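You operate a simulated robot arm through the tools that you are given. There is no shell and no other tool. Be economical: measure what you need, move in short steps, check, and stop when the job is done.

You run a simulated two-armed robot. Do the job below in one go: nothing can be reset, and whatever is moved stays where it is left.

JOB
Run the load on the bench job card at the card's voltage.
Fine: switch on the bench supply; set its knob and the orange link plug before the output button; leave it running.

The check looks at the end state, three seconds after you hand in, the way a careful person would. Anything else that was tipped, shoved, dropped, spilled or broken makes it a failure.

ROBOT AND FRAMES
Two 7-joint arms with two-finger parallel grippers on one trunk, hanging from a carriage that runs on a gantry, over the field with the corners [-82.4, 39.8], [-82.4, -190.2], [45.6, -190.2], [45.6, 39.8] (x, y) and turns from -287 to 401 degrees about z. Base frame: it is fixed where the carriage stands at the start and does not move with it; the origin is on the floor, on the carriage's upright axis, x ahead of it, y to its left, z up. Readings come in cm, degrees, newtons and seconds.
The left shoulder is at the start at [4, 17.3, 150], the right one opposite. With the tool pointing down near the work surface each hand reaches from about 10 to 62 cm from the robot's upright axis, wherever it stands, measured 20 degrees to its own side. Places, roughly: bench job card [20, 50, 100]; bench supply switch [50, 20, 90]; load board [20, 50, 100]; orange link plug (4x5x6 cm) [20, 40, 90]; output button [50, 20, 80]; volts knob [60, 20, 90]. Payload 3.43 kg a hand.
The TCP of each hand is the grasp point between the finger pads, 3 cm short of the fingertips. In the tool frame z runs along the fingers and y along their closing line. Largest opening 9.4 cm; finger width 2.8, thickness 1; the body of the gripper, 5 by 9.6 cm, starts 5.5 cm behind the TCP.
Orientation is that of the tool frame in the base frame, as a unit quaternion [w, x, y, z]. With the fingers straight down and closing along the base's y, the tool's x points along the base's -x, its y along +y and its z along -z.

CONTROLS
- The arms move only by the tool send_rows. It takes "left_motion", "right_motion" or both (then of equal length, played together; a hand with none holds still); each is a list of rows, each a list of 3 entries, a list of its own where there are three numbers: the shift along the base's x, y, z in mm, then the turn, a rotation vector about the base's x, y, z in degrees, then the closure, from 0 (fully open) to 1 (shut). In form: [[[dx, dy, dz], [rx, ry, rz], hand], ...]. A call has 1 to 20 rows; each row is the pose to reach, as a shift and turn from the pose commanded when the call began. Rows are played at 5 a second. More than 5 cm and 8.6 degrees between two rows, or a gripper value outside its range, and nothing of the call is played. A pose out of reach is approached as far as the arm can. The call stops where the force on the tool passes 90 N (or 10 N more than at its start, if that is more) or the arm is blocked; 0.2 s more then pass. Each finger travels about 7.2 cm/s and halts on what it meets, pressing with about 30 N; the grip force reading is that of the motor and also rises with nothing between the fingers. The clock runs only during rows and for 0.2 s after the last one: add rows that repeat a pose to give the fingers time. The reply holds the time, the measured pose of the TCP, the force on the tool along the base axes, the opening and the grip force, in the units named above and with some noise, with the torque about the TCP (base axes, N m) and any sound that the robot's microphone picked up, and new pictures: "show" is both (left out), scene, wrist or none (wrist: the cameras of the hands that moved).
- Cameras (640 x 400 px; columns grow to the right, rows downward): "scene" is now at [19.18, 4.47, 176.62]; the picture's right is [0.82, -0.58, 0.00], its down [-0.54, -0.76, -0.36] and it looks along [0.21, 0.30, -0.93] (base axes); focal length 288 px, centre (320, 200). "left" rides on the left gripper at [7.6, -1.4, -10.2] in its tool frame; the picture's right is [0.18, 0.98, 0.00], its down [-0.75, 0.14, -0.64] and it looks along [-0.63, 0.12, 0.77] (tool axes); focal length 243 px, centre (320, 200). "right" rides on the right gripper at [7.6, 1.4, -10.3] in its tool frame; the picture's right is [-0.18, 0.98, 0.00], its down [-0.75, -0.14, -0.64] and it looks along [-0.63, -0.12, 0.77] (tool axes); focal length 243 px, centre (320, 200). There is no depth. A picture from a camera that has moved, and an enlarged one, comes with that camera's place and axes in the base frame and with its lens.
- move_column(by): slides the trunk up (or, below 0, down) by that many cm; the arms and the scene camera ride with it, the base frame stays. It gives what a move gives, with no picture.
- drive_base(legs): drives the robot by 1 to 6 legs, each [ahead, left, turn to the left] in cm, cm and degrees, along the robot's own axes; the way and the turn of a leg run together, so that a leg with both is an arc; at most 150 cm and 180 degrees a leg. The arms and the cameras ride along, it lands a little off, and it stops where it bumps. It keeps to its track: a leg is cut to what the track allows. It gives what a move gives, and a new picture of the scene camera.
- aim_head(pan, tilt): turns the head with the scene camera to pan (to the left, within 86 degrees either way) and tilt (down, from -29 to 69), counted from straight ahead of the robot. It gives what a move gives, and a new picture of the scene camera.
- enlarge(camera, box): a new picture of the part [left, top, right, bottom] of that camera's present view, enlarged. No time passes.
- hand_in(): hands the job in; it is judged then, once.

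Work in short steps. Places have to be worked out from the pictures, the camera data and where the tool is seen: move nearer, look again, correct. Check each grasp and each placing, and mend what went wrong. You have 120 turns and 260 pictures in all, those below and enlarged ones among them. Open the grippers and draw the arms clear of the work before you hand the job in, unless the task says otherwise; then end with one line.

The tools are called after ">>>" as name(argument=value, ...) on one line, values as JSON. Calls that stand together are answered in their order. send_rows: Moves the arms, as the interface text tells. Its arguments: {"type":"object","properties":{"left_motion":{"type":"array","items":{"type":"array"}},"right_motion":{"type":"array","items":{"type":"array"}},"show":{"type":"string","enum":["both","scene","wrist","none"]}},"required":[]} The other tools are called the same way: move_column (by) slides the trunk up or down; drive_base (legs) drives the base; aim_head (pan, tilt) turns the head that bears the scene camera; enlarge (camera, box) takes an enlarged picture of a part of a camera's view; hand_in () hands the job in.

At the start:

```text
clock: 0.0
left_eef_pos: [28.81, 30.71, 112.07]
left_ee_rot: [0.09, -0.001, 0.996, 0.024]
left_contact_force: [137.9, 5.1, -248.0]
left_ft_torque: [6.31, -9.77, 3.29]
left_grip_width: 9.39
left_grasp_force: 0.0
right_eef_pos: [46.35, 2.0, 108.11]
right_ee_rot: [0.0, 0.002, 1.0, -0.009]
right_contact_force: [0.7, -0.6, 0.3]
right_ft_torque: [0.0, 0.0, -0.02]
right_grip_width: 9.38
right_grasp_force: 0.0
trunk travel left (down, up): [-65.3, 12.8]
robot x, y, heading: [-0.17, 0.25, -0.1]
head pan, tilt: [54.8, 68.8]
```

scene: 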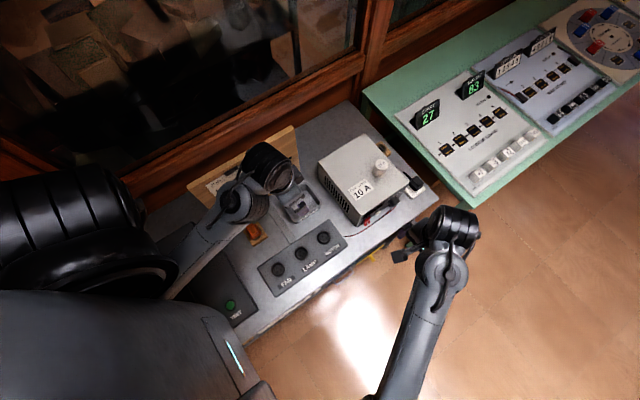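
right: 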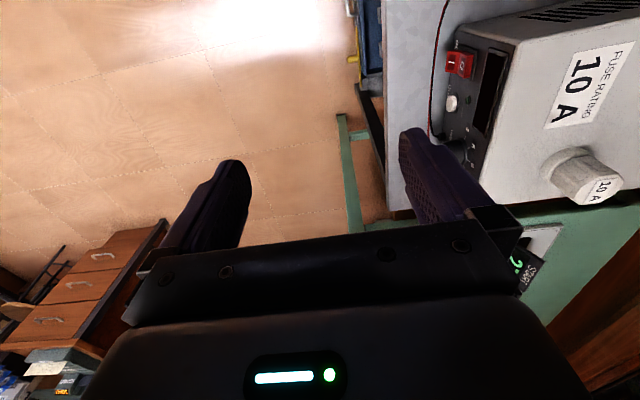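
left: 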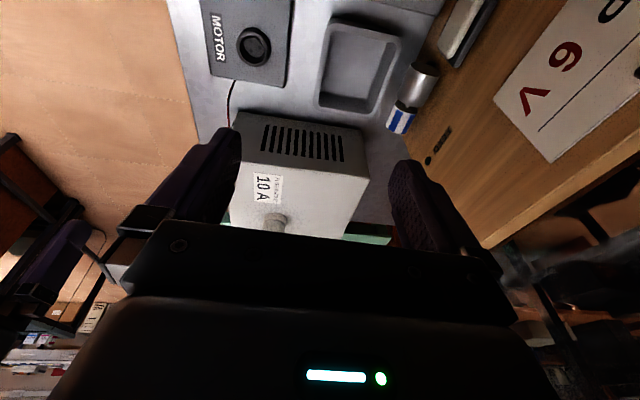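

The left hand reads a large force at the start, so it may be touching something. I'll take enlarged views before moving anything.

>>> enlarge(camera="scene", box=[180, 100, 440, 320])

>>> enlarge(camera="left", box=[160, 0, 640, 260])

>>> enlarge(camera="right", box=[340, 0, 640, 290])

```text
1.82 times, centred on (310, 210) of scene
camera zoom: at [19.18, 4.47, 176.62], right [0.82, -0.58, 0.0], down [-0.54, -0.76, -0.36], along [0.21, 0.3, -0.93], focal length 524 px, centre (338, 182)
```

zoom: 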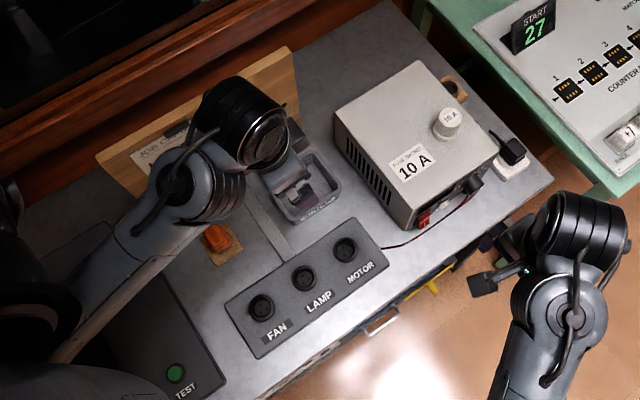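

```text
1.33 times, centred on (400, 130) of left
camera zoom: at [19.6, 28.84, 120.69], right [-0.19, 0.98, 0.01], down [0.63, 0.11, 0.77], along [0.76, 0.15, -0.63], focal length 324 px, centre (213, 293)
```

zoom: 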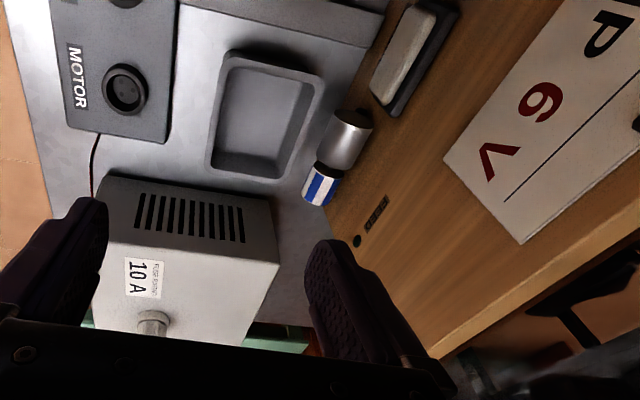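

```text
1.38 times, centred on (490, 145) of right
camera zoom: at [38.8, 3.85, 118.4], right [0.19, 0.98, -0.02], down [0.75, -0.13, 0.65], along [0.63, -0.13, -0.76], focal length 335 px, centre (86, 276)
```

zoom: 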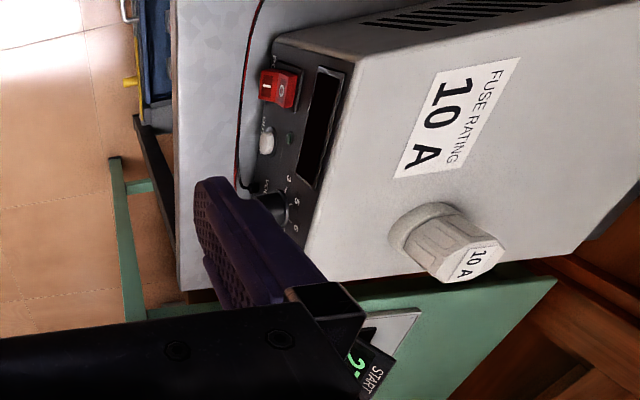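

The card reads "…P, 6 V" and the sockets are FAN, LAMP and MOTOR. I'll play a null row to see whether the left force reading persists.

>>> send_rows(left_motion=[[[0, 0, 0], [0, 0, 0], 0]], show="none")

```text
clock: 0.4
left_eef_pos: [29.17, 30.77, 112.05]
left_ee_rot: [0.096, 0.0, 0.995, 0.026]
left_contact_force: [63.7, 2.0, -109.4]
left_ft_torque: [2.98, -4.32, 1.64]
left_grip_width: 9.42
left_grasp_force: 0.0
right_eef_pos: [46.39, 2.06, 108.12]
right_ee_rot: [0.001, 0.004, 1.0, -0.01]
right_contact_force: [-0.8, 0.2, -0.2]
right_ft_torque: [0.0, 0.0, -0.02]
right_grip_width: 9.38
right_grasp_force: 0.1
trunk travel left (down, up): [-65.3, 12.8]
robot x, y, heading: [-0.0, -0.13, 0.5]
head pan, tilt: [54.8, 68.8]
```

The force is falling as the hand creeps in +x, so the arm looks jammed against something above and behind it. I'll move the left hand gently in the relieving direction (+x, slightly down).

>>> send_rows(left_motion=[[[10, 0, -5], [0, 0, 0], 0], [[20, 0, -10], [0, 0, 0], 0], [[30, 0, -10], [0, 0, 0], 0]], show="both")

```text
clock: 1.2
left_eef_pos: [32.16, 30.78, 111.1]
left_ee_rot: [0.097, 0.002, 0.995, 0.025]
left_contact_force: [50.6, 59.9, -107.4]
left_ft_torque: [-3.77, -5.65, -4.86]
left_grip_width: 9.43
left_grasp_force: 0.0
right_eef_pos: [46.49, 1.98, 108.21]
right_ee_rot: [0.001, 0.004, 1.0, -0.01]
right_contact_force: [-0.1, 0.3, -0.1]
right_ft_torque: [0.01, -0.01, -0.01]
right_grip_width: 9.42
right_grasp_force: 0.1
trunk travel left (down, up): [-65.3, 12.8]
robot x, y, heading: [-0.1, 0.02, -0.1]
head pan, tilt: [54.8, 68.8]
camera scene: at [19.19, 4.47, 176.63], right [0.82, -0.58, 0.0], down [-0.54, -0.76, -0.36], along [0.21, 0.3, -0.93], focal length 288 px, centre (320, 200)
camera left: at [22.85, 28.87, 119.65], right [-0.18, 0.98, 0.02], down [0.62, 0.1, 0.78], along [0.77, 0.15, -0.62], focal length 243 px, centre (320, 200)
```

scene: 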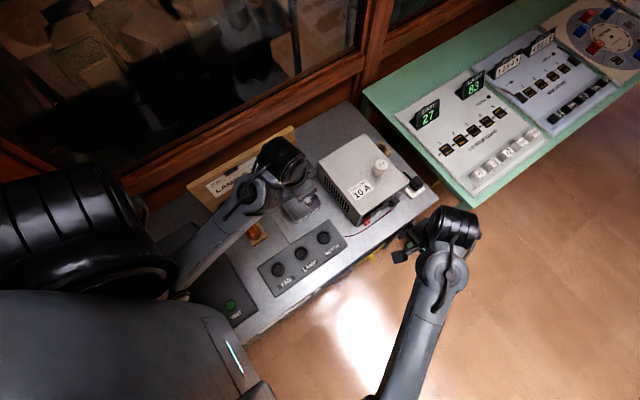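
left: 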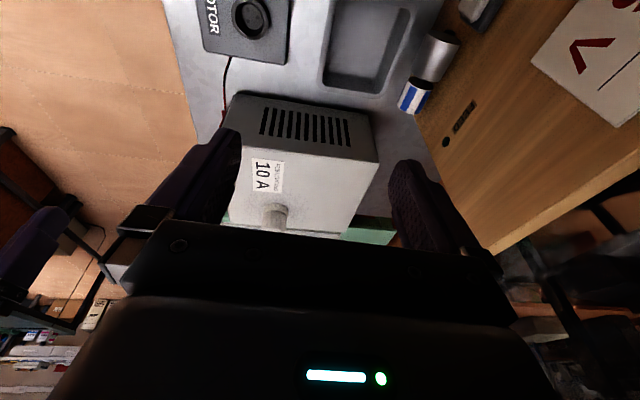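

Reading "LAMP" on the card now. The contact is probably the wrist against the arm's own link or a board, so I'll straighten the tool to vertical and raise it a little while moving outward.

>>> send_rows(left_motion=[[[10, -5, 0], [0, 4, 0], 0], [[20, -10, 0], [0, 8, 0], 0], [[30, -15, 0], [0, 11, 0], 0]], show="none")

>>> enlarge(camera="scene", box=[180, 100, 340, 220])

```text
clock: 1.5
left_eef_pos: [32.42, 30.78, 111.07]
left_ee_rot: [0.099, 0.003, 0.995, 0.026]
left_contact_force: [31.0, 2.4, -42.5]
left_ft_torque: [0.9, -1.13, 0.53]
left_grip_width: 9.43
left_grasp_force: 0.0
right_eef_pos: [46.62, 2.02, 108.15]
right_ee_rot: [-0.001, 0.004, 1.0, -0.011]
right_contact_force: [0.0, -0.2, -0.8]
right_ft_torque: [0.03, -0.03, -0.01]
right_grip_width: 9.4
right_grasp_force: 0.0
trunk travel left (down, up): [-65.3, 12.8]
robot x, y, heading: [-0.11, -0.09, -0.1]
head pan, tilt: [54.8, 68.8]
stopped in row 1 (left hand): the force on the tool passed its limit at 194 N (the readings are from after the stop); the commanded pose is now the measured one
```

```text
3.33 times, centred on (260, 160) of scene
camera zoom: at [19.19, 4.47, 176.63], right [0.82, -0.58, 0.0], down [-0.54, -0.76, -0.36], along [0.21, 0.3, -0.93], focal length 960 px, centre (520, 333)
```

zoom: 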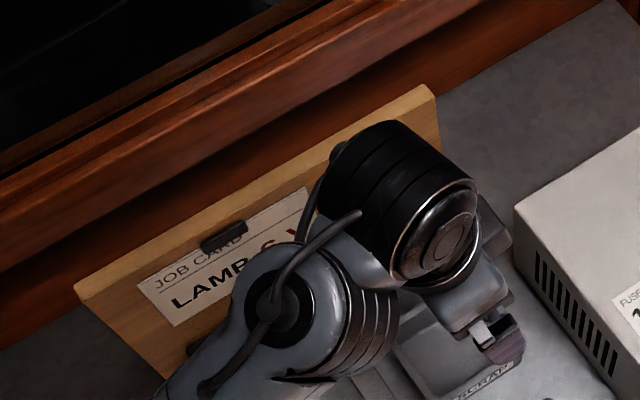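

Straightening increased the force. I'll try the opposite tilt, with a small move outward.

>>> send_rows(left_motion=[[[5, 0, 0], [0, -4, 0], 0], [[10, 0, 0], [0, -8, 0], 0]], show="none")

```text
clock: 2.1
left_eef_pos: [33.47, 30.73, 111.05]
left_ee_rot: [0.166, 0.003, 0.986, 0.027]
left_contact_force: [0.9, 0.3, -0.2]
left_ft_torque: [-0.01, 0.03, 0.0]
left_grip_width: 9.43
left_grasp_force: 0.1
right_eef_pos: [46.45, 1.86, 108.16]
right_ee_rot: [0.001, 0.003, 1.0, -0.01]
right_contact_force: [0.6, 0.4, 0.3]
right_ft_torque: [0.02, -0.02, -0.01]
right_grip_width: 9.41
right_grasp_force: 0.1
trunk travel left (down, up): [-65.3, 12.8]
robot x, y, heading: [0.18, -0.1, 0.1]
head pan, tilt: [54.8, 68.8]
```

The force is gone, so it was a self-collision. I'll lift the left hand clear to see the card, board and tray.

>>> send_rows(left_motion=[[[0, 0, 30], [0, 0, 0], 0], [[0, 0, 60], [0, 0, 0], 0], [[10, 0, 100], [0, -2, 0], 0], [[20, -10, 140], [0, -4, 0], 0]], show="both")

```text
clock: 2.7
left_eef_pos: [34.27, 30.79, 116.84]
left_ee_rot: [0.18, 0.004, 0.983, 0.031]
left_contact_force: [29.6, 3.5, -30.0]
left_ft_torque: [0.6, -0.84, 0.55]
left_grip_width: 9.42
left_grasp_force: 0.1
left hand out of reach, approached as far as the arm can: row 3
right_eef_pos: [46.37, 1.94, 108.11]
right_ee_rot: [0.001, 0.003, 1.0, -0.011]
right_contact_force: [0.4, 0.0, 0.9]
right_ft_torque: [-0.05, -0.01, -0.01]
right_grip_width: 9.42
right_grasp_force: 0.0
trunk travel left (down, up): [-65.3, 12.8]
robot x, y, heading: [0.28, 0.12, -0.0]
head pan, tilt: [54.8, 68.8]
stopped in row 3 (left hand): the force on the tool passed its limit at 189 N (the readings are from after the stop); the commanded pose is now the measured one
camera scene: at [19.18, 4.47, 176.62], right [0.82, -0.58, 0.0], down [-0.54, -0.76, -0.36], along [0.21, 0.3, -0.93], focal length 288 px, centre (320, 200)
camera left: at [23.52, 28.97, 123.74], right [-0.17, 0.98, 0.0], down [0.48, 0.09, 0.88], along [0.86, 0.15, -0.48], focal length 243 px, centre (320, 200)
```

scene: 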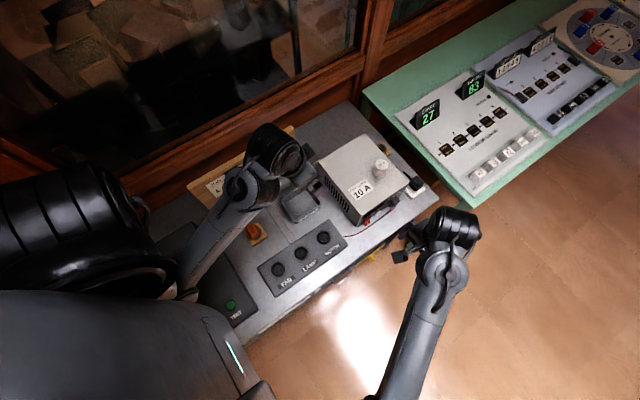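
left: 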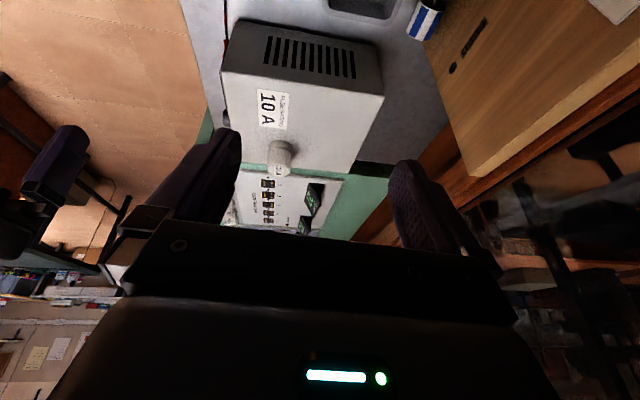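

The left arm is cramped against its own forearm. I'll raise the trunk for room, then back away from the bench front (edge near y≈11, front facing −y), turn left 90° to face it and stand around x≈30.

>>> move_column(by=10)

>>> drive_base(legs=[[0, -45, 0], [0, 0, 90], [0, -30, 0]])

>>> aim_head(pan=0, tilt=50)

```text
clock: 4.0
left_eef_pos: [34.09, 30.85, 126.93]
left_ee_rot: [0.181, 0.005, 0.983, 0.031]
left_contact_force: [37.8, 0.5, -46.2]
left_ft_torque: [1.22, -2.06, 0.96]
left_grip_width: 9.4
left_grasp_force: 0.0
right_eef_pos: [46.63, 1.91, 118.01]
right_ee_rot: [0.001, 0.003, 1.0, -0.01]
right_contact_force: [-0.8, 0.4, -0.9]
right_ft_torque: [-0.03, 0.02, -0.02]
right_grip_width: 9.4
right_grasp_force: 0.0
trunk travel left (down, up): [-75.3, 2.8]
robot x, y, heading: [0.03, 0.03, 0.1]
head pan, tilt: [54.8, 68.8]
```

```text
clock: 12.2
left_eef_pos: [-0.19, -11.01, 127.02]
left_ee_rot: [0.109, -0.679, 0.711, 0.147]
left_contact_force: [-1.1, 37.4, -46.1]
left_ft_torque: [2.12, 1.06, 0.84]
left_grip_width: 9.39
left_grasp_force: 0.1
right_eef_pos: [29.14, 0.22, 118.13]
right_ee_rot: [0.007, -0.691, 0.723, -0.006]
right_contact_force: [-0.5, 0.8, -1.0]
right_ft_torque: [0.02, -0.01, -0.01]
right_grip_width: 9.42
right_grasp_force: 0.1
trunk travel left (down, up): [-75.3, 2.8]
robot x, y, heading: [29.25, -45.99, 87.8]
head pan, tilt: [54.8, 68.8]
camera scene: at [25.47, -27.06, 186.62], right [0.61, 0.79, 0.0], down [0.74, -0.57, -0.36], along [-0.29, 0.22, -0.93], focal length 288 px, centre (320, 200)
```

scene: 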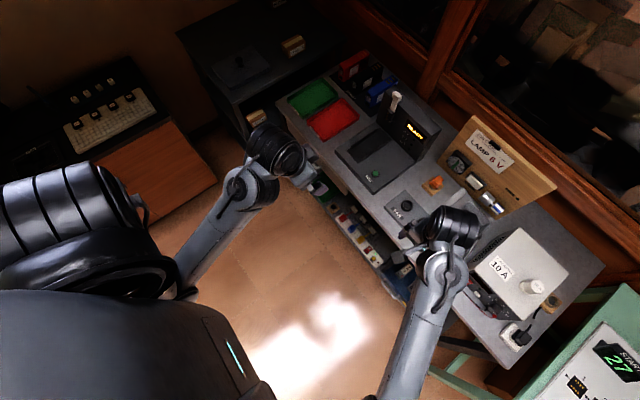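

```text
clock: 13.4
left_eef_pos: [-0.17, -10.99, 127.06]
left_ee_rot: [0.11, -0.678, 0.711, 0.149]
left_contact_force: [-1.1, 28.1, -34.2]
left_ft_torque: [1.45, 0.77, 0.62]
left_grip_width: 9.39
left_grasp_force: 0.0
right_eef_pos: [29.18, 0.28, 118.2]
right_ee_rot: [0.007, -0.691, 0.722, -0.006]
right_contact_force: [0.5, 0.0, 0.4]
right_ft_torque: [0.03, 0.0, 0.01]
right_grip_width: 9.4
right_grasp_force: 0.1
trunk travel left (down, up): [-75.3, 2.8]
robot x, y, heading: [29.95, -46.31, 87.9]
head pan, tilt: [0.0, 50.0]
camera scene: at [30.19, -22.76, 188.81], right [1.0, -0.04, 0.0], down [-0.03, -0.77, -0.64], along [0.02, 0.64, -0.77], focal length 288 px, centre (320, 200)
```

scene: 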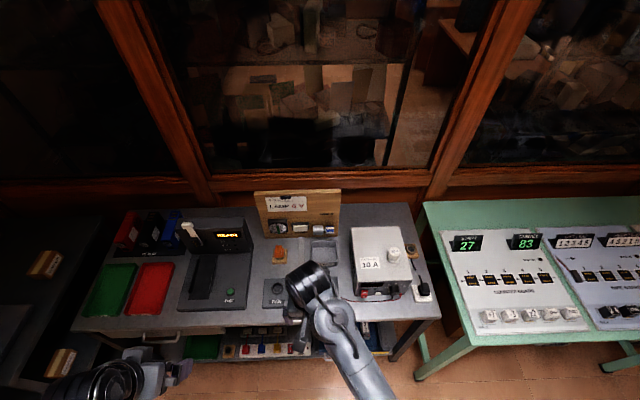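

The robot faces the bench now. I'll enlarge the bench area to read everything.

>>> enlarge(camera="scene", box=[240, 180, 440, 305])

>>> enlarge(camera="right", box=[0, 0, 640, 400])

```text
3.20 times, centred on (340, 242) of scene
camera zoom: at [30.19, -22.76, 188.81], right [1.0, -0.04, 0.0], down [-0.03, -0.77, -0.64], along [0.02, 0.64, -0.77], focal length 922 px, centre (256, 64)
```

zoom: 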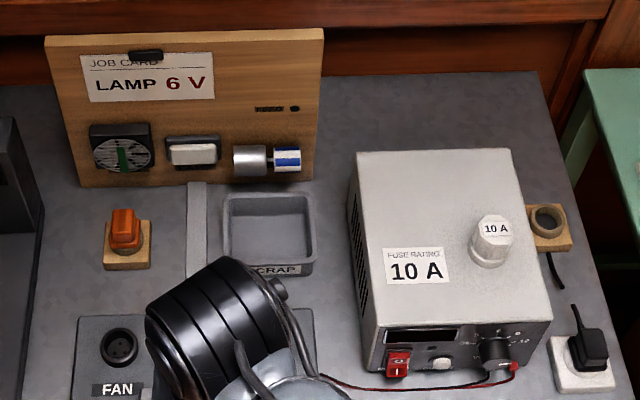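

```text
1.00 times, centred on (320, 200) of right (not enlarged: the box is as wide or as high as the picture)
camera zoom: at [27.16, -7.28, 128.33], right [-0.97, 0.23, -0.02], down [0.16, 0.75, 0.65], along [0.16, 0.63, -0.76], focal length 243 px, centre (320, 200)
```

zoom: 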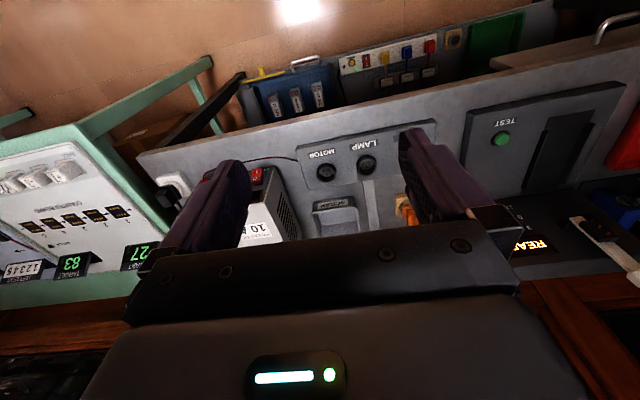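

The card says LAMP, 6 V; the mains plug and fuse look fitted. I'll free the left arm by extending it forward and down, then straighten it toward vertical.

>>> send_rows(left_motion=[[[0, 20, -20], [0, 0, 0], 0], [[0, 40, -45], [0, 0, 0], 0], [[0, 65, -70], [0, 0, 0], 0], [[0, 90, -90], [0, 0, 0], 0]], show="none")

```text
clock: 14.4
left_eef_pos: [-0.28, -2.12, 118.08]
left_ee_rot: [0.11, -0.678, 0.711, 0.148]
left_contact_force: [-0.7, 0.5, -0.3]
left_ft_torque: [0.02, 0.02, 0.03]
left_grip_width: 9.39
left_grasp_force: 0.0
right_eef_pos: [29.12, 0.17, 118.14]
right_ee_rot: [0.006, -0.692, 0.722, -0.006]
right_contact_force: [-0.5, -0.5, 0.4]
right_ft_torque: [0.01, 0.04, -0.01]
right_grip_width: 9.41
right_grasp_force: 0.0
trunk travel left (down, up): [-75.3, 2.8]
robot x, y, heading: [29.27, -45.96, 88.0]
head pan, tilt: [0.0, 50.0]
```

Left arm is free. Now I straighten it and drive 27 cm forward.

>>> send_rows(left_motion=[[[20, 10, 0], [-6, 0, 0], 0], [[40, 20, 0], [-12, 0, 0], 0], [[70, 20, 0], [-17, 0, 0], 0], [[100, 20, 0], [-21.5, 0, 0], 0]], show="none")

>>> drive_base(legs=[[27, 0, 2]])

```text
clock: 15.1
left_eef_pos: [5.31, 0.45, 118.15]
left_ee_rot: [0.033, -0.68, 0.729, 0.067]
left_contact_force: [3.7, 16.3, -30.1]
left_ft_torque: [1.21, 0.68, 0.52]
left_grip_width: 9.41
left_grasp_force: 0.0
right_eef_pos: [29.16, 0.25, 118.04]
right_ee_rot: [0.008, -0.691, 0.723, -0.007]
right_contact_force: [0.6, -0.5, -0.5]
right_ft_torque: [0.0, -0.01, 0.04]
right_grip_width: 9.41
right_grasp_force: 0.1
trunk travel left (down, up): [-75.3, 2.8]
robot x, y, heading: [29.1, -46.35, 88.0]
head pan, tilt: [0.0, 50.0]
stopped in row 3 (left hand): the force on the tool passed its limit at 177 N (the readings are from after the stop); the commanded pose is now the measured one
```

```text
clock: 17.0
left_eef_pos: [4.04, 26.21, 118.22]
left_ee_rot: [0.03, -0.693, 0.717, 0.069]
left_contact_force: [-1.7, 20.8, -49.8]
left_ft_torque: [2.97, 0.31, 0.01]
left_grip_width: 9.41
left_grasp_force: 0.0
right_eef_pos: [27.92, 26.79, 118.1]
right_ee_rot: [0.008, -0.704, 0.71, -0.005]
right_contact_force: [0.6, -0.4, 0.3]
right_ft_torque: [0.0, 0.0, -0.02]
right_grip_width: 9.4
right_grasp_force: 0.0
trunk travel left (down, up): [-75.3, 2.8]
robot x, y, heading: [29.89, -19.76, 89.8]
head pan, tilt: [0.0, 50.0]
camera scene: at [29.81, 3.93, 188.82], right [1.0, 0.0, 0.0], down [0.0, -0.77, -0.64], along [0.0, 0.64, -0.77], focal length 288 px, centre (320, 200)
```

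scene: 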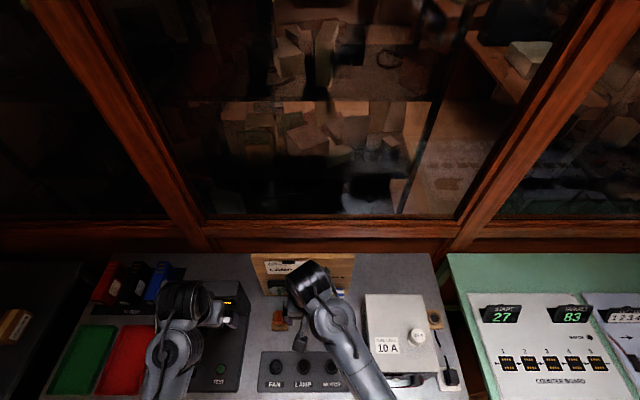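

The left wrist clashes with its own forearm when vertical, while the right arm is free. I'll relax the left arm back to a free tilt and use the right arm for all the work.

>>> send_rows(left_motion=[[[-10, 10, 0], [6, 0, 0], 0], [[-20, 20, 0], [12, 0, 0], 0]], show="none")

>>> aim_head(pan=0, tilt=68)

```text
clock: 17.6
left_eef_pos: [2.04, 28.06, 118.08]
left_ee_rot: [0.103, -0.686, 0.706, 0.143]
left_contact_force: [-0.4, -0.9, 0.4]
left_ft_torque: [0.0, 0.01, 0.02]
left_grip_width: 9.42
left_grasp_force: 0.1
right_eef_pos: [28.03, 26.8, 118.06]
right_ee_rot: [0.008, -0.705, 0.709, -0.006]
right_contact_force: [-0.5, 0.4, 0.0]
right_ft_torque: [0.0, 0.02, 0.0]
right_grip_width: 9.42
right_grasp_force: 0.2
trunk travel left (down, up): [-75.3, 2.8]
robot x, y, heading: [29.86, -19.6, 90.0]
head pan, tilt: [0.0, 50.0]
```

```text
clock: 18.4
left_eef_pos: [2.0, 28.06, 118.06]
left_ee_rot: [0.102, -0.686, 0.706, 0.143]
left_contact_force: [-0.4, -0.3, 0.2]
left_ft_torque: [0.01, -0.01, -0.02]
left_grip_width: 9.41
left_grasp_force: 0.1
right_eef_pos: [27.9, 26.81, 118.11]
right_ee_rot: [0.009, -0.705, 0.709, -0.006]
right_contact_force: [-0.4, -0.4, 0.5]
right_ft_torque: [0.03, 0.01, 0.0]
right_grip_width: 9.42
right_grasp_force: 0.0
trunk travel left (down, up): [-75.3, 2.8]
robot x, y, heading: [29.56, -19.88, 90.2]
head pan, tilt: [0.0, 68.0]
camera scene: at [29.81, 1.92, 186.7], right [1.0, 0.0, 0.0], down [0.0, -0.93, -0.38], along [0.0, 0.38, -0.93], focal length 288 px, centre (320, 200)
```

scene: 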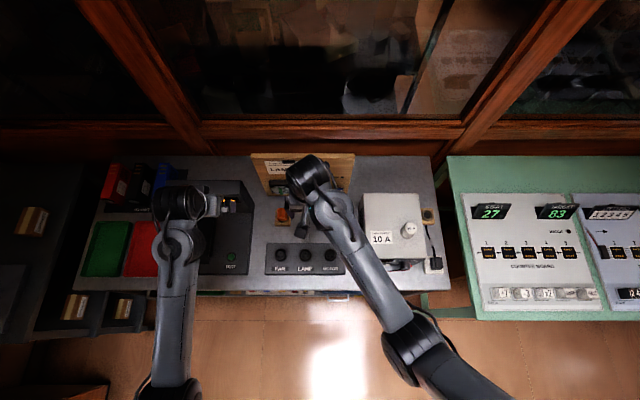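

The right hand is at (28, 26.8, 118), and I judge the plug near (15.5, 37) and the LAMP socket near (24, 23.6). I'll move over the plug, staying high, and look.

>>> send_rows(right_motion=[[[-40, 20, 0], [0, 0, 0], 0], [[-80, 40, -20], [0, 0, 0], 0], [[-110, 60, -50], [0, 0, 0], 0], [[-125, 80, -80], [0, 0, 0], 0]], show="both")

```text
clock: 19.6
left_eef_pos: [2.02, 28.17, 118.17]
left_ee_rot: [0.102, -0.686, 0.706, 0.143]
left_contact_force: [0.6, 0.2, -0.2]
left_ft_torque: [0.0, -0.01, -0.02]
left_grip_width: 9.39
left_grasp_force: 0.0
right_eef_pos: [20.61, 34.0, 109.8]
right_ee_rot: [0.022, -0.696, 0.718, -0.017]
right_contact_force: [0.6, -0.3, -0.8]
right_ft_torque: [0.01, 0.01, -0.01]
right_grip_width: 9.39
right_grasp_force: 0.0
right hand out of reach, approached as far as the arm can: row 3, 4
trunk travel left (down, up): [-75.3, 2.8]
robot x, y, heading: [29.64, -19.81, 90.2]
head pan, tilt: [0.0, 68.0]
stopped in row 4 (right hand): the arm was blocked; the commanded pose is now the measured one
camera scene: at [29.82, 1.9, 186.7], right [1.0, 0.0, 0.0], down [0.0, -0.93, -0.37], along [0.0, 0.37, -0.93], focal length 288 px, centre (320, 200)
camera right: at [18.34, 26.43, 119.88], right [-0.97, 0.22, -0.05], down [0.13, 0.74, 0.66], along [0.18, 0.63, -0.75], focal length 243 px, centre (320, 200)
```

scene: 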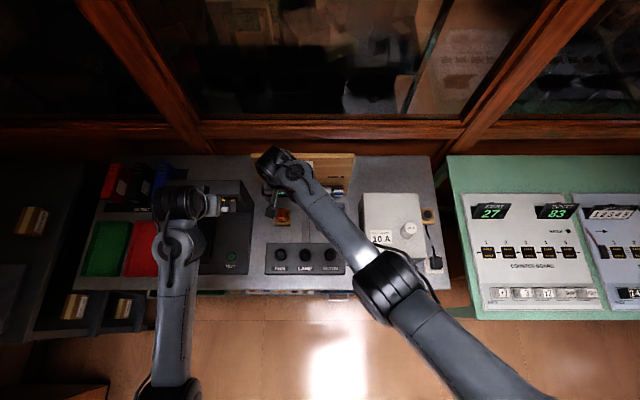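
right: 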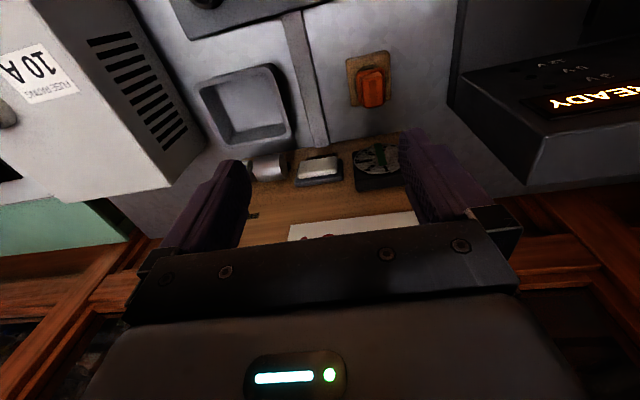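

The arm is near its reach limit, so I'll bring the right hand to the right and high, then shift the robot left 30 cm and forward 5.

>>> send_rows(right_motion=[[[45, -10, 20], [0, 0, 0], 0], [[90, -20, 40], [0, 0, 0], 0], [[135, -40, 60], [0, 0, 0], 0], [[180, -50, 80], [0, 0, 0], 0], [[215, -70, 80], [0, 0, 0], 0]], show="none")

>>> drive_base(legs=[[4, 28, 0]])

```text
refused: row 1 steps farther than a row can; nothing moved
```

```text
clock: 21.6
left_eef_pos: [-25.16, 32.06, 118.08]
left_ee_rot: [0.103, -0.685, 0.707, 0.142]
left_contact_force: [-0.8, -0.7, -0.5]
left_ft_torque: [0.03, -0.03, -0.01]
left_grip_width: 9.42
left_grasp_force: 0.0
right_eef_pos: [-6.41, 37.79, 109.53]
right_ee_rot: [0.023, -0.693, 0.721, -0.02]
right_contact_force: [18.8, -4.5, 10.7]
right_ft_torque: [-0.16, 0.3, 0.47]
right_grip_width: 8.3
right_grasp_force: 0.1
trunk travel left (down, up): [-75.3, 2.8]
robot x, y, heading: [2.12, -15.6, 89.8]
head pan, tilt: [0.0, 68.0]
camera scene: at [2.36, 5.82, 186.7], right [1.0, 0.0, 0.0], down [0.0, -0.93, -0.37], along [0.0, 0.37, -0.93], focal length 288 px, centre (320, 200)
```

scene: 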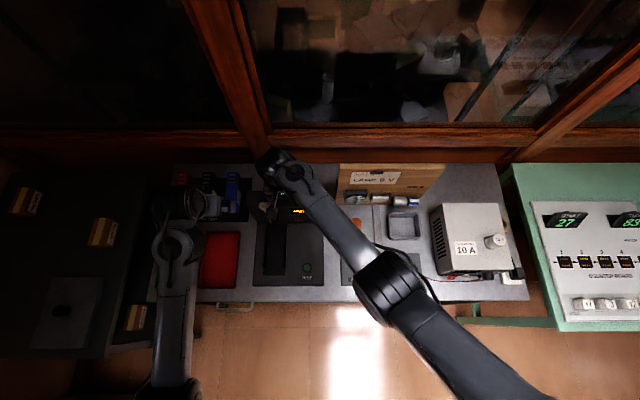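

The arm move was refused and only the base moved, so a right finger now touches something by the tester. I'll look before moving.

>>> enlarge(camera="right", box=[0, 0, 640, 400])

>>> enlarge(camera="scene", box=[220, 130, 360, 290])

```text
1.00 times, centred on (320, 200) of right (not enlarged: the box is as wide or as high as the picture)
camera zoom: at [-8.84, 30.29, 119.72], right [-0.97, 0.22, -0.06], down [0.13, 0.75, 0.65], along [0.19, 0.63, -0.75], focal length 243 px, centre (320, 200)
```

zoom: 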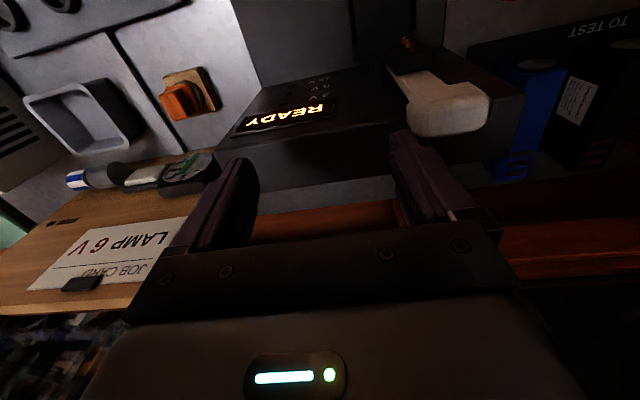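

```text
2.50 times, centred on (290, 210) of scene
camera zoom: at [2.36, 5.82, 186.7], right [1.0, 0.0, 0.0], down [0.0, -0.93, -0.37], along [0.0, 0.37, -0.93], focal length 720 px, centre (395, 175)
```

zoom: 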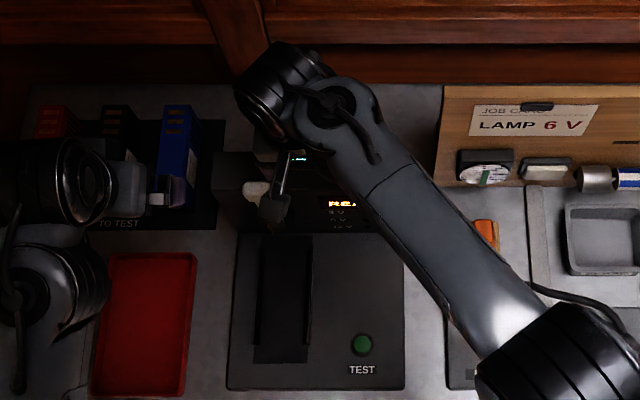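

The finger just leans on the tester's white lever from the right side. I'll back off in +x, then lift and carry right in small steps.

>>> send_rows(right_motion=[[[15, 0, 0], [0, 0, 0], 0], [[30, 0, 0], [0, 0, 0], 0], [[45, -5, 20], [0, 0, 0], 0], [[70, -10, 50], [0, 0, 0], 0], [[100, -20, 70], [0, 0, 0], 0], [[140, -30, 70], [0, 0, 0], 0], [[180, -40, 70], [0, 0, 0], 0]], show="both")

>>> enlarge(camera="scene", box=[160, 130, 340, 300])

```text
clock: 23.2
left_eef_pos: [-25.37, 32.13, 118.07]
left_ee_rot: [0.103, -0.684, 0.708, 0.142]
left_contact_force: [-0.1, -1.1, 0.1]
left_ft_torque: [0.02, 0.04, -0.02]
left_grip_width: 9.39
left_grasp_force: 0.1
right_eef_pos: [11.46, 33.71, 116.4]
right_ee_rot: [0.022, -0.693, 0.72, -0.018]
right_contact_force: [-0.5, 0.7, 0.6]
right_ft_torque: [0.01, 0.0, -0.03]
right_grip_width: 9.39
right_grasp_force: 0.1
trunk travel left (down, up): [-75.3, 2.8]
robot x, y, heading: [2.27, -15.69, 89.6]
head pan, tilt: [0.0, 68.0]
camera scene: at [2.29, 5.82, 186.69], right [1.0, 0.0, 0.0], down [0.0, -0.93, -0.37], along [0.0, 0.37, -0.93], focal length 288 px, centre (320, 200)
camera right: at [9.02, 26.24, 126.7], right [-0.97, 0.22, -0.06], down [0.13, 0.75, 0.65], along [0.19, 0.63, -0.75], focal length 243 px, centre (320, 200)
```

scene: 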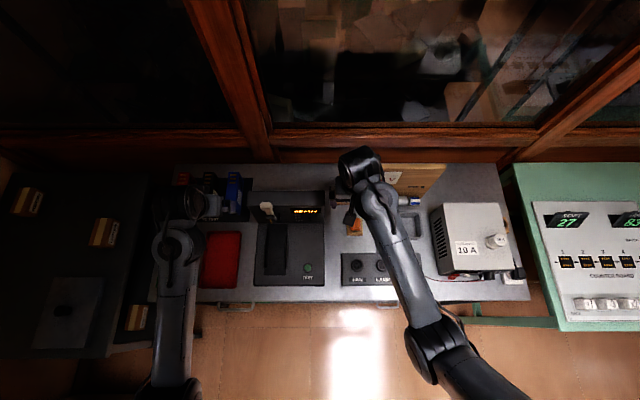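
right: 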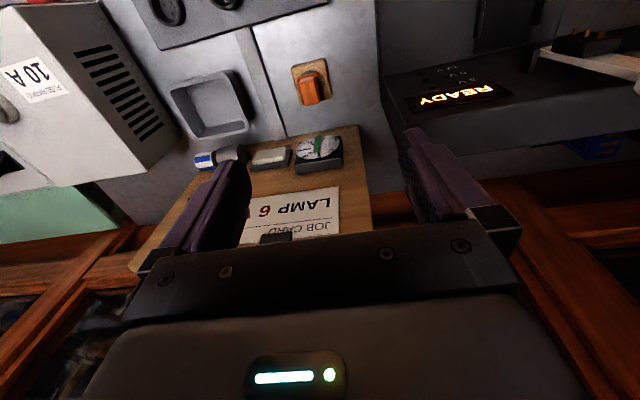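

```text
2.35 times, centred on (250, 215) of scene
camera zoom: at [2.29, 5.82, 186.69], right [1.0, 0.0, 0.0], down [0.0, -0.93, -0.37], along [0.0, 0.37, -0.93], focal length 678 px, centre (485, 165)
```

zoom: 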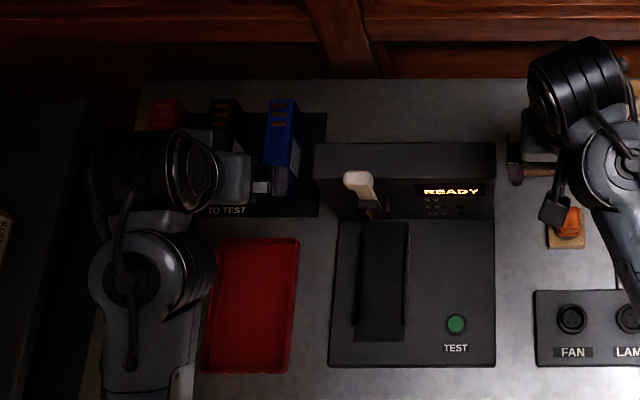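

The lever stands upright as before. Two wrist views put the plug at about (15.8, 37.5, top ~83), so I'll go above it, square the tool and look.

>>> send_rows(right_motion=[[[20, 15, -20], [0, 1, 1], 0], [[43, 37, -40], [0, 3.2, 2.2], 0], [[43, 37, -80], [0, 3.2, 2.2], 0], [[43, 37, -120], [0, 3.2, 2.2], 0], [[43, 37, -150], [0, 3.2, 2.2], 0]], show="both")

```text
clock: 24.4
left_eef_pos: [-25.48, 32.18, 118.17]
left_ee_rot: [0.103, -0.685, 0.707, 0.143]
left_contact_force: [-1.0, -0.2, 0.6]
left_ft_torque: [0.0, 0.01, 0.02]
left_grip_width: 9.39
left_grasp_force: 0.1
right_eef_pos: [15.55, 37.33, 101.56]
right_ee_rot: [-0.002, 0.707, -0.707, -0.001]
right_contact_force: [-0.1, -0.4, 0.3]
right_ft_torque: [0.03, -0.02, -0.04]
right_grip_width: 9.4
right_grasp_force: 0.2
trunk travel left (down, up): [-75.3, 2.8]
robot x, y, heading: [2.05, -15.92, 89.6]
head pan, tilt: [0.0, 68.0]
camera scene: at [2.28, 5.82, 186.7], right [1.0, 0.0, 0.0], down [0.0, -0.93, -0.37], along [0.0, 0.37, -0.93], focal length 288 px, centre (320, 200)
camera right: at [14.12, 29.76, 111.88], right [-0.98, 0.18, 0.0], down [0.14, 0.75, 0.65], along [0.12, 0.64, -0.76], focal length 243 px, centre (320, 200)
```

scene: 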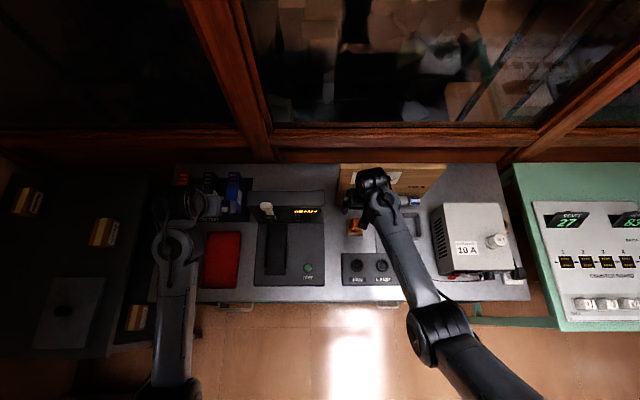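
right: 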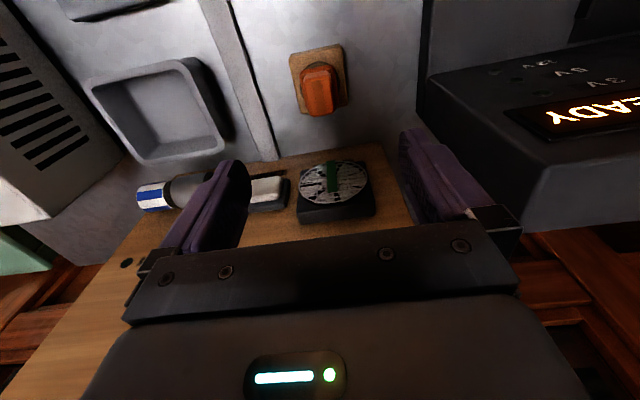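

The plug lies on the tool axis. I'll descend to TCP z≈93 and look again.

>>> send_rows(right_motion=[[[0, 0, -40], [0, 0, 0], 0], [[0, 0, -80], [0, 0, 0], 0]], show="wrist")

>>> enlarge(camera="scene", box=[320, 160, 440, 290])

```text
clock: 25.0
left_eef_pos: [-25.37, 32.12, 118.12]
left_ee_rot: [0.103, -0.683, 0.709, 0.142]
left_contact_force: [-0.4, -0.1, 0.5]
left_ft_torque: [-0.03, 0.02, 0.04]
left_grip_width: 9.4
left_grasp_force: 0.1
right_eef_pos: [15.39, 37.62, 93.66]
right_ee_rot: [0.003, -0.707, 0.707, 0.002]
right_contact_force: [-0.1, 0.4, 0.1]
right_ft_torque: [0.03, 0.01, -0.04]
right_grip_width: 9.4
right_grasp_force: 0.1
trunk travel left (down, up): [-75.3, 2.8]
robot x, y, heading: [2.23, -15.6, 89.7]
head pan, tilt: [0.0, 68.0]
camera right: at [13.99, 30.0, 103.87], right [-0.98, 0.18, 0.0], down [0.14, 0.75, 0.65], along [0.12, 0.64, -0.76], focal length 243 px, centre (320, 200)
```

right: 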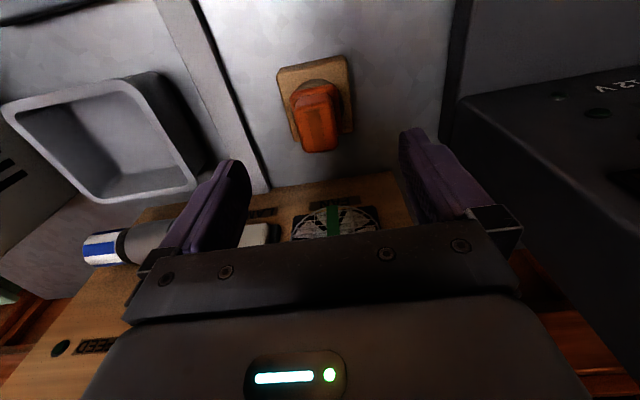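

```text
3.08 times, centred on (380, 225) of scene
camera zoom: at [2.28, 5.84, 186.71], right [1.0, 0.0, 0.0], down [0.0, -0.93, -0.38], along [0.0, 0.38, -0.93], focal length 887 px, centre (135, 123)
```

zoom: 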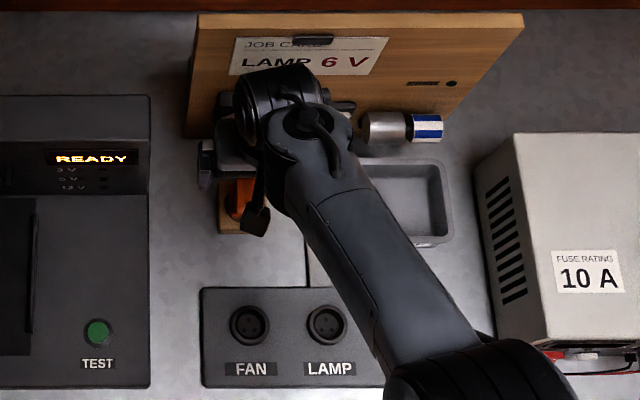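

The plug is centred between the fingers (shift +3 mm in x). I'll descend to TCP z≈84.5 and close.

>>> send_rows(right_motion=[[[3, -1, -30], [0, 0, 0], 0], [[3, -1, -60], [0, 0, 0], 0], [[3, -1, -90], [0, 0, 0], 0]], show="wrist")

```text
clock: 25.8
left_eef_pos: [-25.4, 32.15, 118.14]
left_ee_rot: [0.103, -0.685, 0.707, 0.142]
left_contact_force: [-0.5, 0.0, -0.9]
left_ft_torque: [-0.01, -0.03, 0.0]
left_grip_width: 9.4
left_grasp_force: 0.1
right_eef_pos: [16.27, 36.11, 90.51]
right_ee_rot: [-0.002, 0.707, -0.707, -0.001]
right_contact_force: [-1.5, 0.3, -0.6]
right_ft_torque: [-0.02, -0.01, -0.04]
right_grip_width: 9.4
right_grasp_force: 0.0
right hand out of reach, approached as far as the arm can: row 1, 2, 3
trunk travel left (down, up): [-75.3, 2.8]
robot x, y, heading: [2.17, -16.4, 89.7]
head pan, tilt: [0.0, 68.0]
camera right: at [14.8, 28.53, 100.95], right [-0.98, 0.18, 0.0], down [0.14, 0.75, 0.65], along [0.12, 0.64, -0.76], focal length 243 px, centre (320, 200)
```

right: 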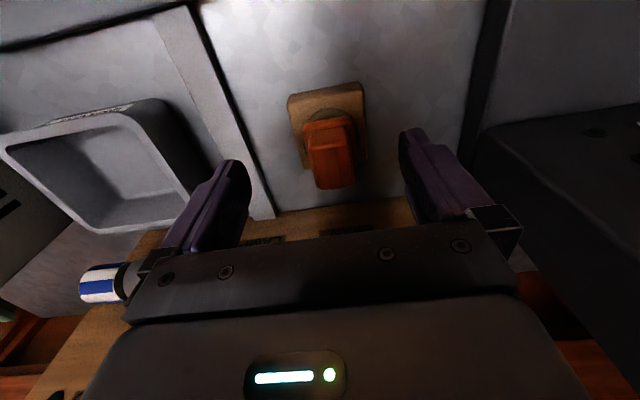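

Out of reach this low: the trunk is too high. I'll lower it 3.5 cm (fingers safely straddle the plug) and then correct.

>>> move_column(by=-3.5)

>>> send_rows(right_motion=[[[0, 0, 0], [0, 0, 0], 0]], show="wrist")

```text
clock: 26.6
left_eef_pos: [-25.31, 32.2, 114.62]
left_ee_rot: [0.103, -0.684, 0.708, 0.142]
left_contact_force: [0.1, -0.2, 0.1]
left_ft_torque: [0.02, 0.0, 0.02]
left_grip_width: 9.41
left_grasp_force: 0.1
right_eef_pos: [16.34, 36.07, 87.1]
right_ee_rot: [0.003, -0.707, 0.707, 0.002]
right_contact_force: [-0.1, 0.0, -0.3]
right_ft_torque: [-0.01, -0.02, 0.01]
right_grip_width: 9.38
right_grasp_force: 0.1
trunk travel left (down, up): [-71.8, 6.3]
robot x, y, heading: [2.24, -15.8, 89.9]
head pan, tilt: [0.0, 68.0]
```

```text
clock: 27.0
left_eef_pos: [-25.37, 32.18, 114.66]
left_ee_rot: [0.103, -0.684, 0.708, 0.143]
left_contact_force: [-0.7, 0.1, -0.4]
left_ft_torque: [-0.02, -0.02, 0.03]
left_grip_width: 9.38
left_grasp_force: 0.1
right_eef_pos: [16.28, 36.1, 87.16]
right_ee_rot: [-0.003, 0.707, -0.707, -0.001]
right_contact_force: [-0.1, -0.2, 0.1]
right_ft_torque: [-0.03, 0.01, 0.03]
right_grip_width: 9.41
right_grasp_force: 0.0
trunk travel left (down, up): [-71.8, 6.3]
robot x, y, heading: [1.94, -15.66, 89.6]
head pan, tilt: [0.0, 68.0]
camera right: at [14.82, 28.51, 97.45], right [-0.98, 0.18, 0.0], down [0.14, 0.75, 0.65], along [0.12, 0.63, -0.76], focal length 243 px, centre (320, 200)
```

right: 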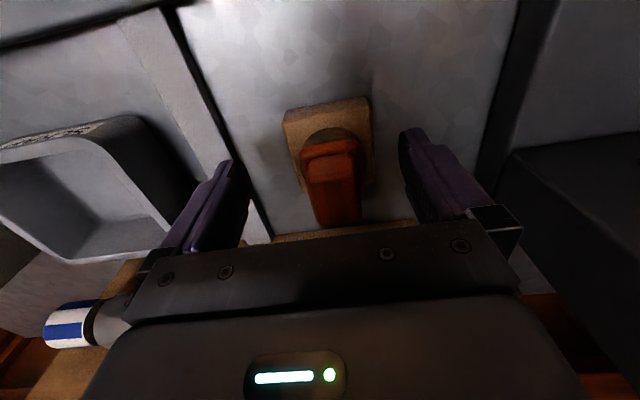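

I'll lift the hand 6 cm aligning x,y over the plug, then lower the trunk 8 cm so the arm has reach.

>>> send_rows(right_motion=[[[0, 0, 30], [0, 0, 0], 0], [[-6, 10, 60], [0, 0, 0], 0]], left_motion=[[[0, 5, 15], [0, 0, 0], 0], [[0, 10, 30], [0, 0, 0], 0]], show="none")

>>> move_column(by=-6.5)

>>> send_rows(right_motion=[[[0, 0, 0], [0, 0, 0], 0]], show="both")

```text
clock: 27.6
left_eef_pos: [-25.29, 33.17, 117.65]
left_ee_rot: [0.102, -0.684, 0.708, 0.143]
left_contact_force: [-0.1, 0.3, 0.1]
left_ft_torque: [0.02, 0.02, 0.0]
left_grip_width: 9.42
left_grasp_force: 0.1
right_eef_pos: [15.48, 37.05, 93.22]
right_ee_rot: [-0.002, 0.707, -0.707, 0.0]
right_contact_force: [0.0, -0.1, -0.4]
right_ft_torque: [0.0, 0.01, -0.01]
right_grip_width: 9.41
right_grasp_force: 0.0
trunk travel left (down, up): [-71.8, 6.3]
robot x, y, heading: [2.08, -15.59, 89.6]
head pan, tilt: [0.0, 68.0]
```

```text
clock: 28.6
left_eef_pos: [-25.21, 33.12, 111.24]
left_ee_rot: [0.103, -0.684, 0.708, 0.143]
left_contact_force: [-0.5, 0.3, 0.3]
left_ft_torque: [0.01, 0.0, -0.04]
left_grip_width: 9.41
left_grasp_force: 0.1
right_eef_pos: [15.54, 37.11, 86.83]
right_ee_rot: [-0.002, 0.707, -0.707, -0.001]
right_contact_force: [-0.2, 0.4, -0.5]
right_ft_torque: [0.0, 0.0, 0.01]
right_grip_width: 9.42
right_grasp_force: 0.0
trunk travel left (down, up): [-65.3, 12.8]
robot x, y, heading: [2.21, -15.44, 90.0]
head pan, tilt: [0.0, 68.0]
```

```text
clock: 29.0
left_eef_pos: [-25.32, 33.15, 111.13]
left_ee_rot: [0.103, -0.684, 0.708, 0.142]
left_contact_force: [0.6, 0.0, 0.0]
left_ft_torque: [0.04, -0.02, 0.02]
left_grip_width: 9.38
left_grasp_force: 0.0
right_eef_pos: [15.47, 37.06, 86.75]
right_ee_rot: [-0.002, 0.707, -0.707, -0.001]
right_contact_force: [-0.3, -0.2, -0.1]
right_ft_torque: [0.04, 0.0, 0.0]
right_grip_width: 9.42
right_grasp_force: 0.0
trunk travel left (down, up): [-65.3, 12.8]
robot x, y, heading: [2.37, -15.97, 90.0]
head pan, tilt: [0.0, 68.0]
camera scene: at [2.28, 5.82, 176.7], right [1.0, 0.0, 0.0], down [0.0, -0.93, -0.37], along [0.0, 0.37, -0.93], focal length 288 px, centre (320, 200)
camera right: at [14.08, 29.51, 96.99], right [-0.98, 0.18, 0.0], down [0.14, 0.75, 0.65], along [0.12, 0.63, -0.76], focal length 243 px, centre (320, 200)
```

scene: 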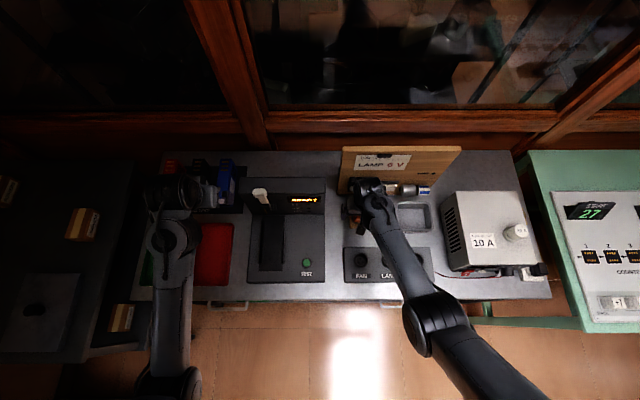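
right: 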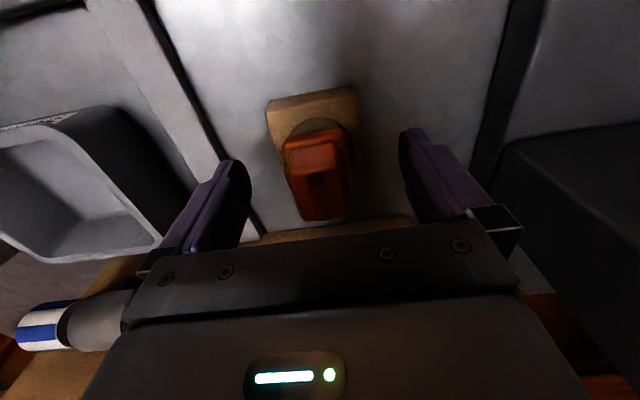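

Plug top is about at TCP height. Descend 24 mm and then close.

>>> send_rows(right_motion=[[[1, 2, -12], [0, 0, 0], 0], [[1, 3, -24], [0, 0, 0], 0], [[1, 3, -24], [0, 0, 0], 0]], show="wrist")

```text
clock: 29.8
left_eef_pos: [-25.38, 33.08, 111.18]
left_ee_rot: [0.102, -0.684, 0.708, 0.142]
left_contact_force: [-1.0, 0.3, -0.1]
left_ft_torque: [0.01, -0.01, -0.01]
left_grip_width: 9.42
left_grasp_force: 0.1
right_eef_pos: [15.67, 37.4, 84.48]
right_ee_rot: [-0.003, 0.707, -0.707, -0.001]
right_contact_force: [-0.7, -0.6, -0.4]
right_ft_torque: [0.0, -0.04, -0.02]
right_grip_width: 9.43
right_grasp_force: 0.0
trunk travel left (down, up): [-65.3, 12.8]
robot x, y, heading: [1.97, -15.52, 89.7]
head pan, tilt: [0.0, 68.0]
camera right: at [14.17, 29.86, 94.65], right [-0.98, 0.18, 0.0], down [0.14, 0.75, 0.65], along [0.12, 0.64, -0.76], focal length 243 px, centre (320, 200)
```

right: 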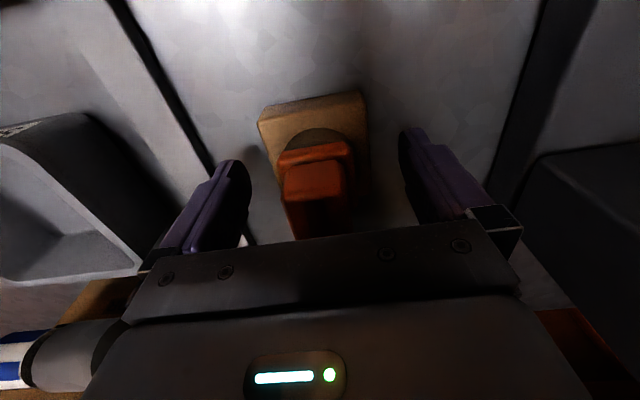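

Good depth. Closing the gripper.

>>> send_rows(right_motion=[[[2, 0, 0], [0, 0, 0], 0.3], [[2, 0, 0], [0, 0, 0], 0.7], [[2, 0, 0], [0, 0, 0], 1], [[2, 0, 0], [0, 0, 0], 1], [[2, 0, 0], [0, 0, 0], 1]], show="wrist")

```text
clock: 31.0
left_eef_pos: [-25.47, 33.13, 111.06]
left_ee_rot: [0.102, -0.685, 0.707, 0.143]
left_contact_force: [-1.1, 0.1, -1.0]
left_ft_torque: [0.01, 0.04, -0.01]
left_grip_width: 9.4
left_grasp_force: 0.0
right_eef_pos: [15.6, 37.39, 84.29]
right_ee_rot: [-0.002, 0.707, -0.707, -0.003]
right_contact_force: [-7.3, 0.1, -0.8]
right_ft_torque: [0.07, 0.3, 0.31]
right_grip_width: 5.94
right_grasp_force: 44.3
trunk travel left (down, up): [-65.3, 12.8]
robot x, y, heading: [1.98, -15.57, 89.8]
head pan, tilt: [0.0, 68.0]
camera right: at [14.18, 29.8, 94.58], right [-0.98, 0.18, 0.0], down [0.14, 0.75, 0.65], along [0.12, 0.64, -0.76], focal length 243 px, centre (320, 200)
```

right: 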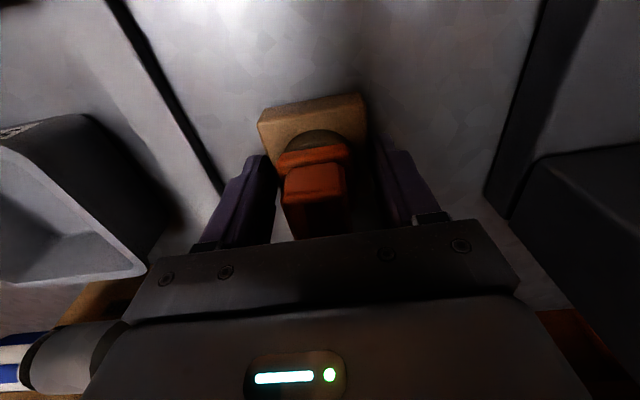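

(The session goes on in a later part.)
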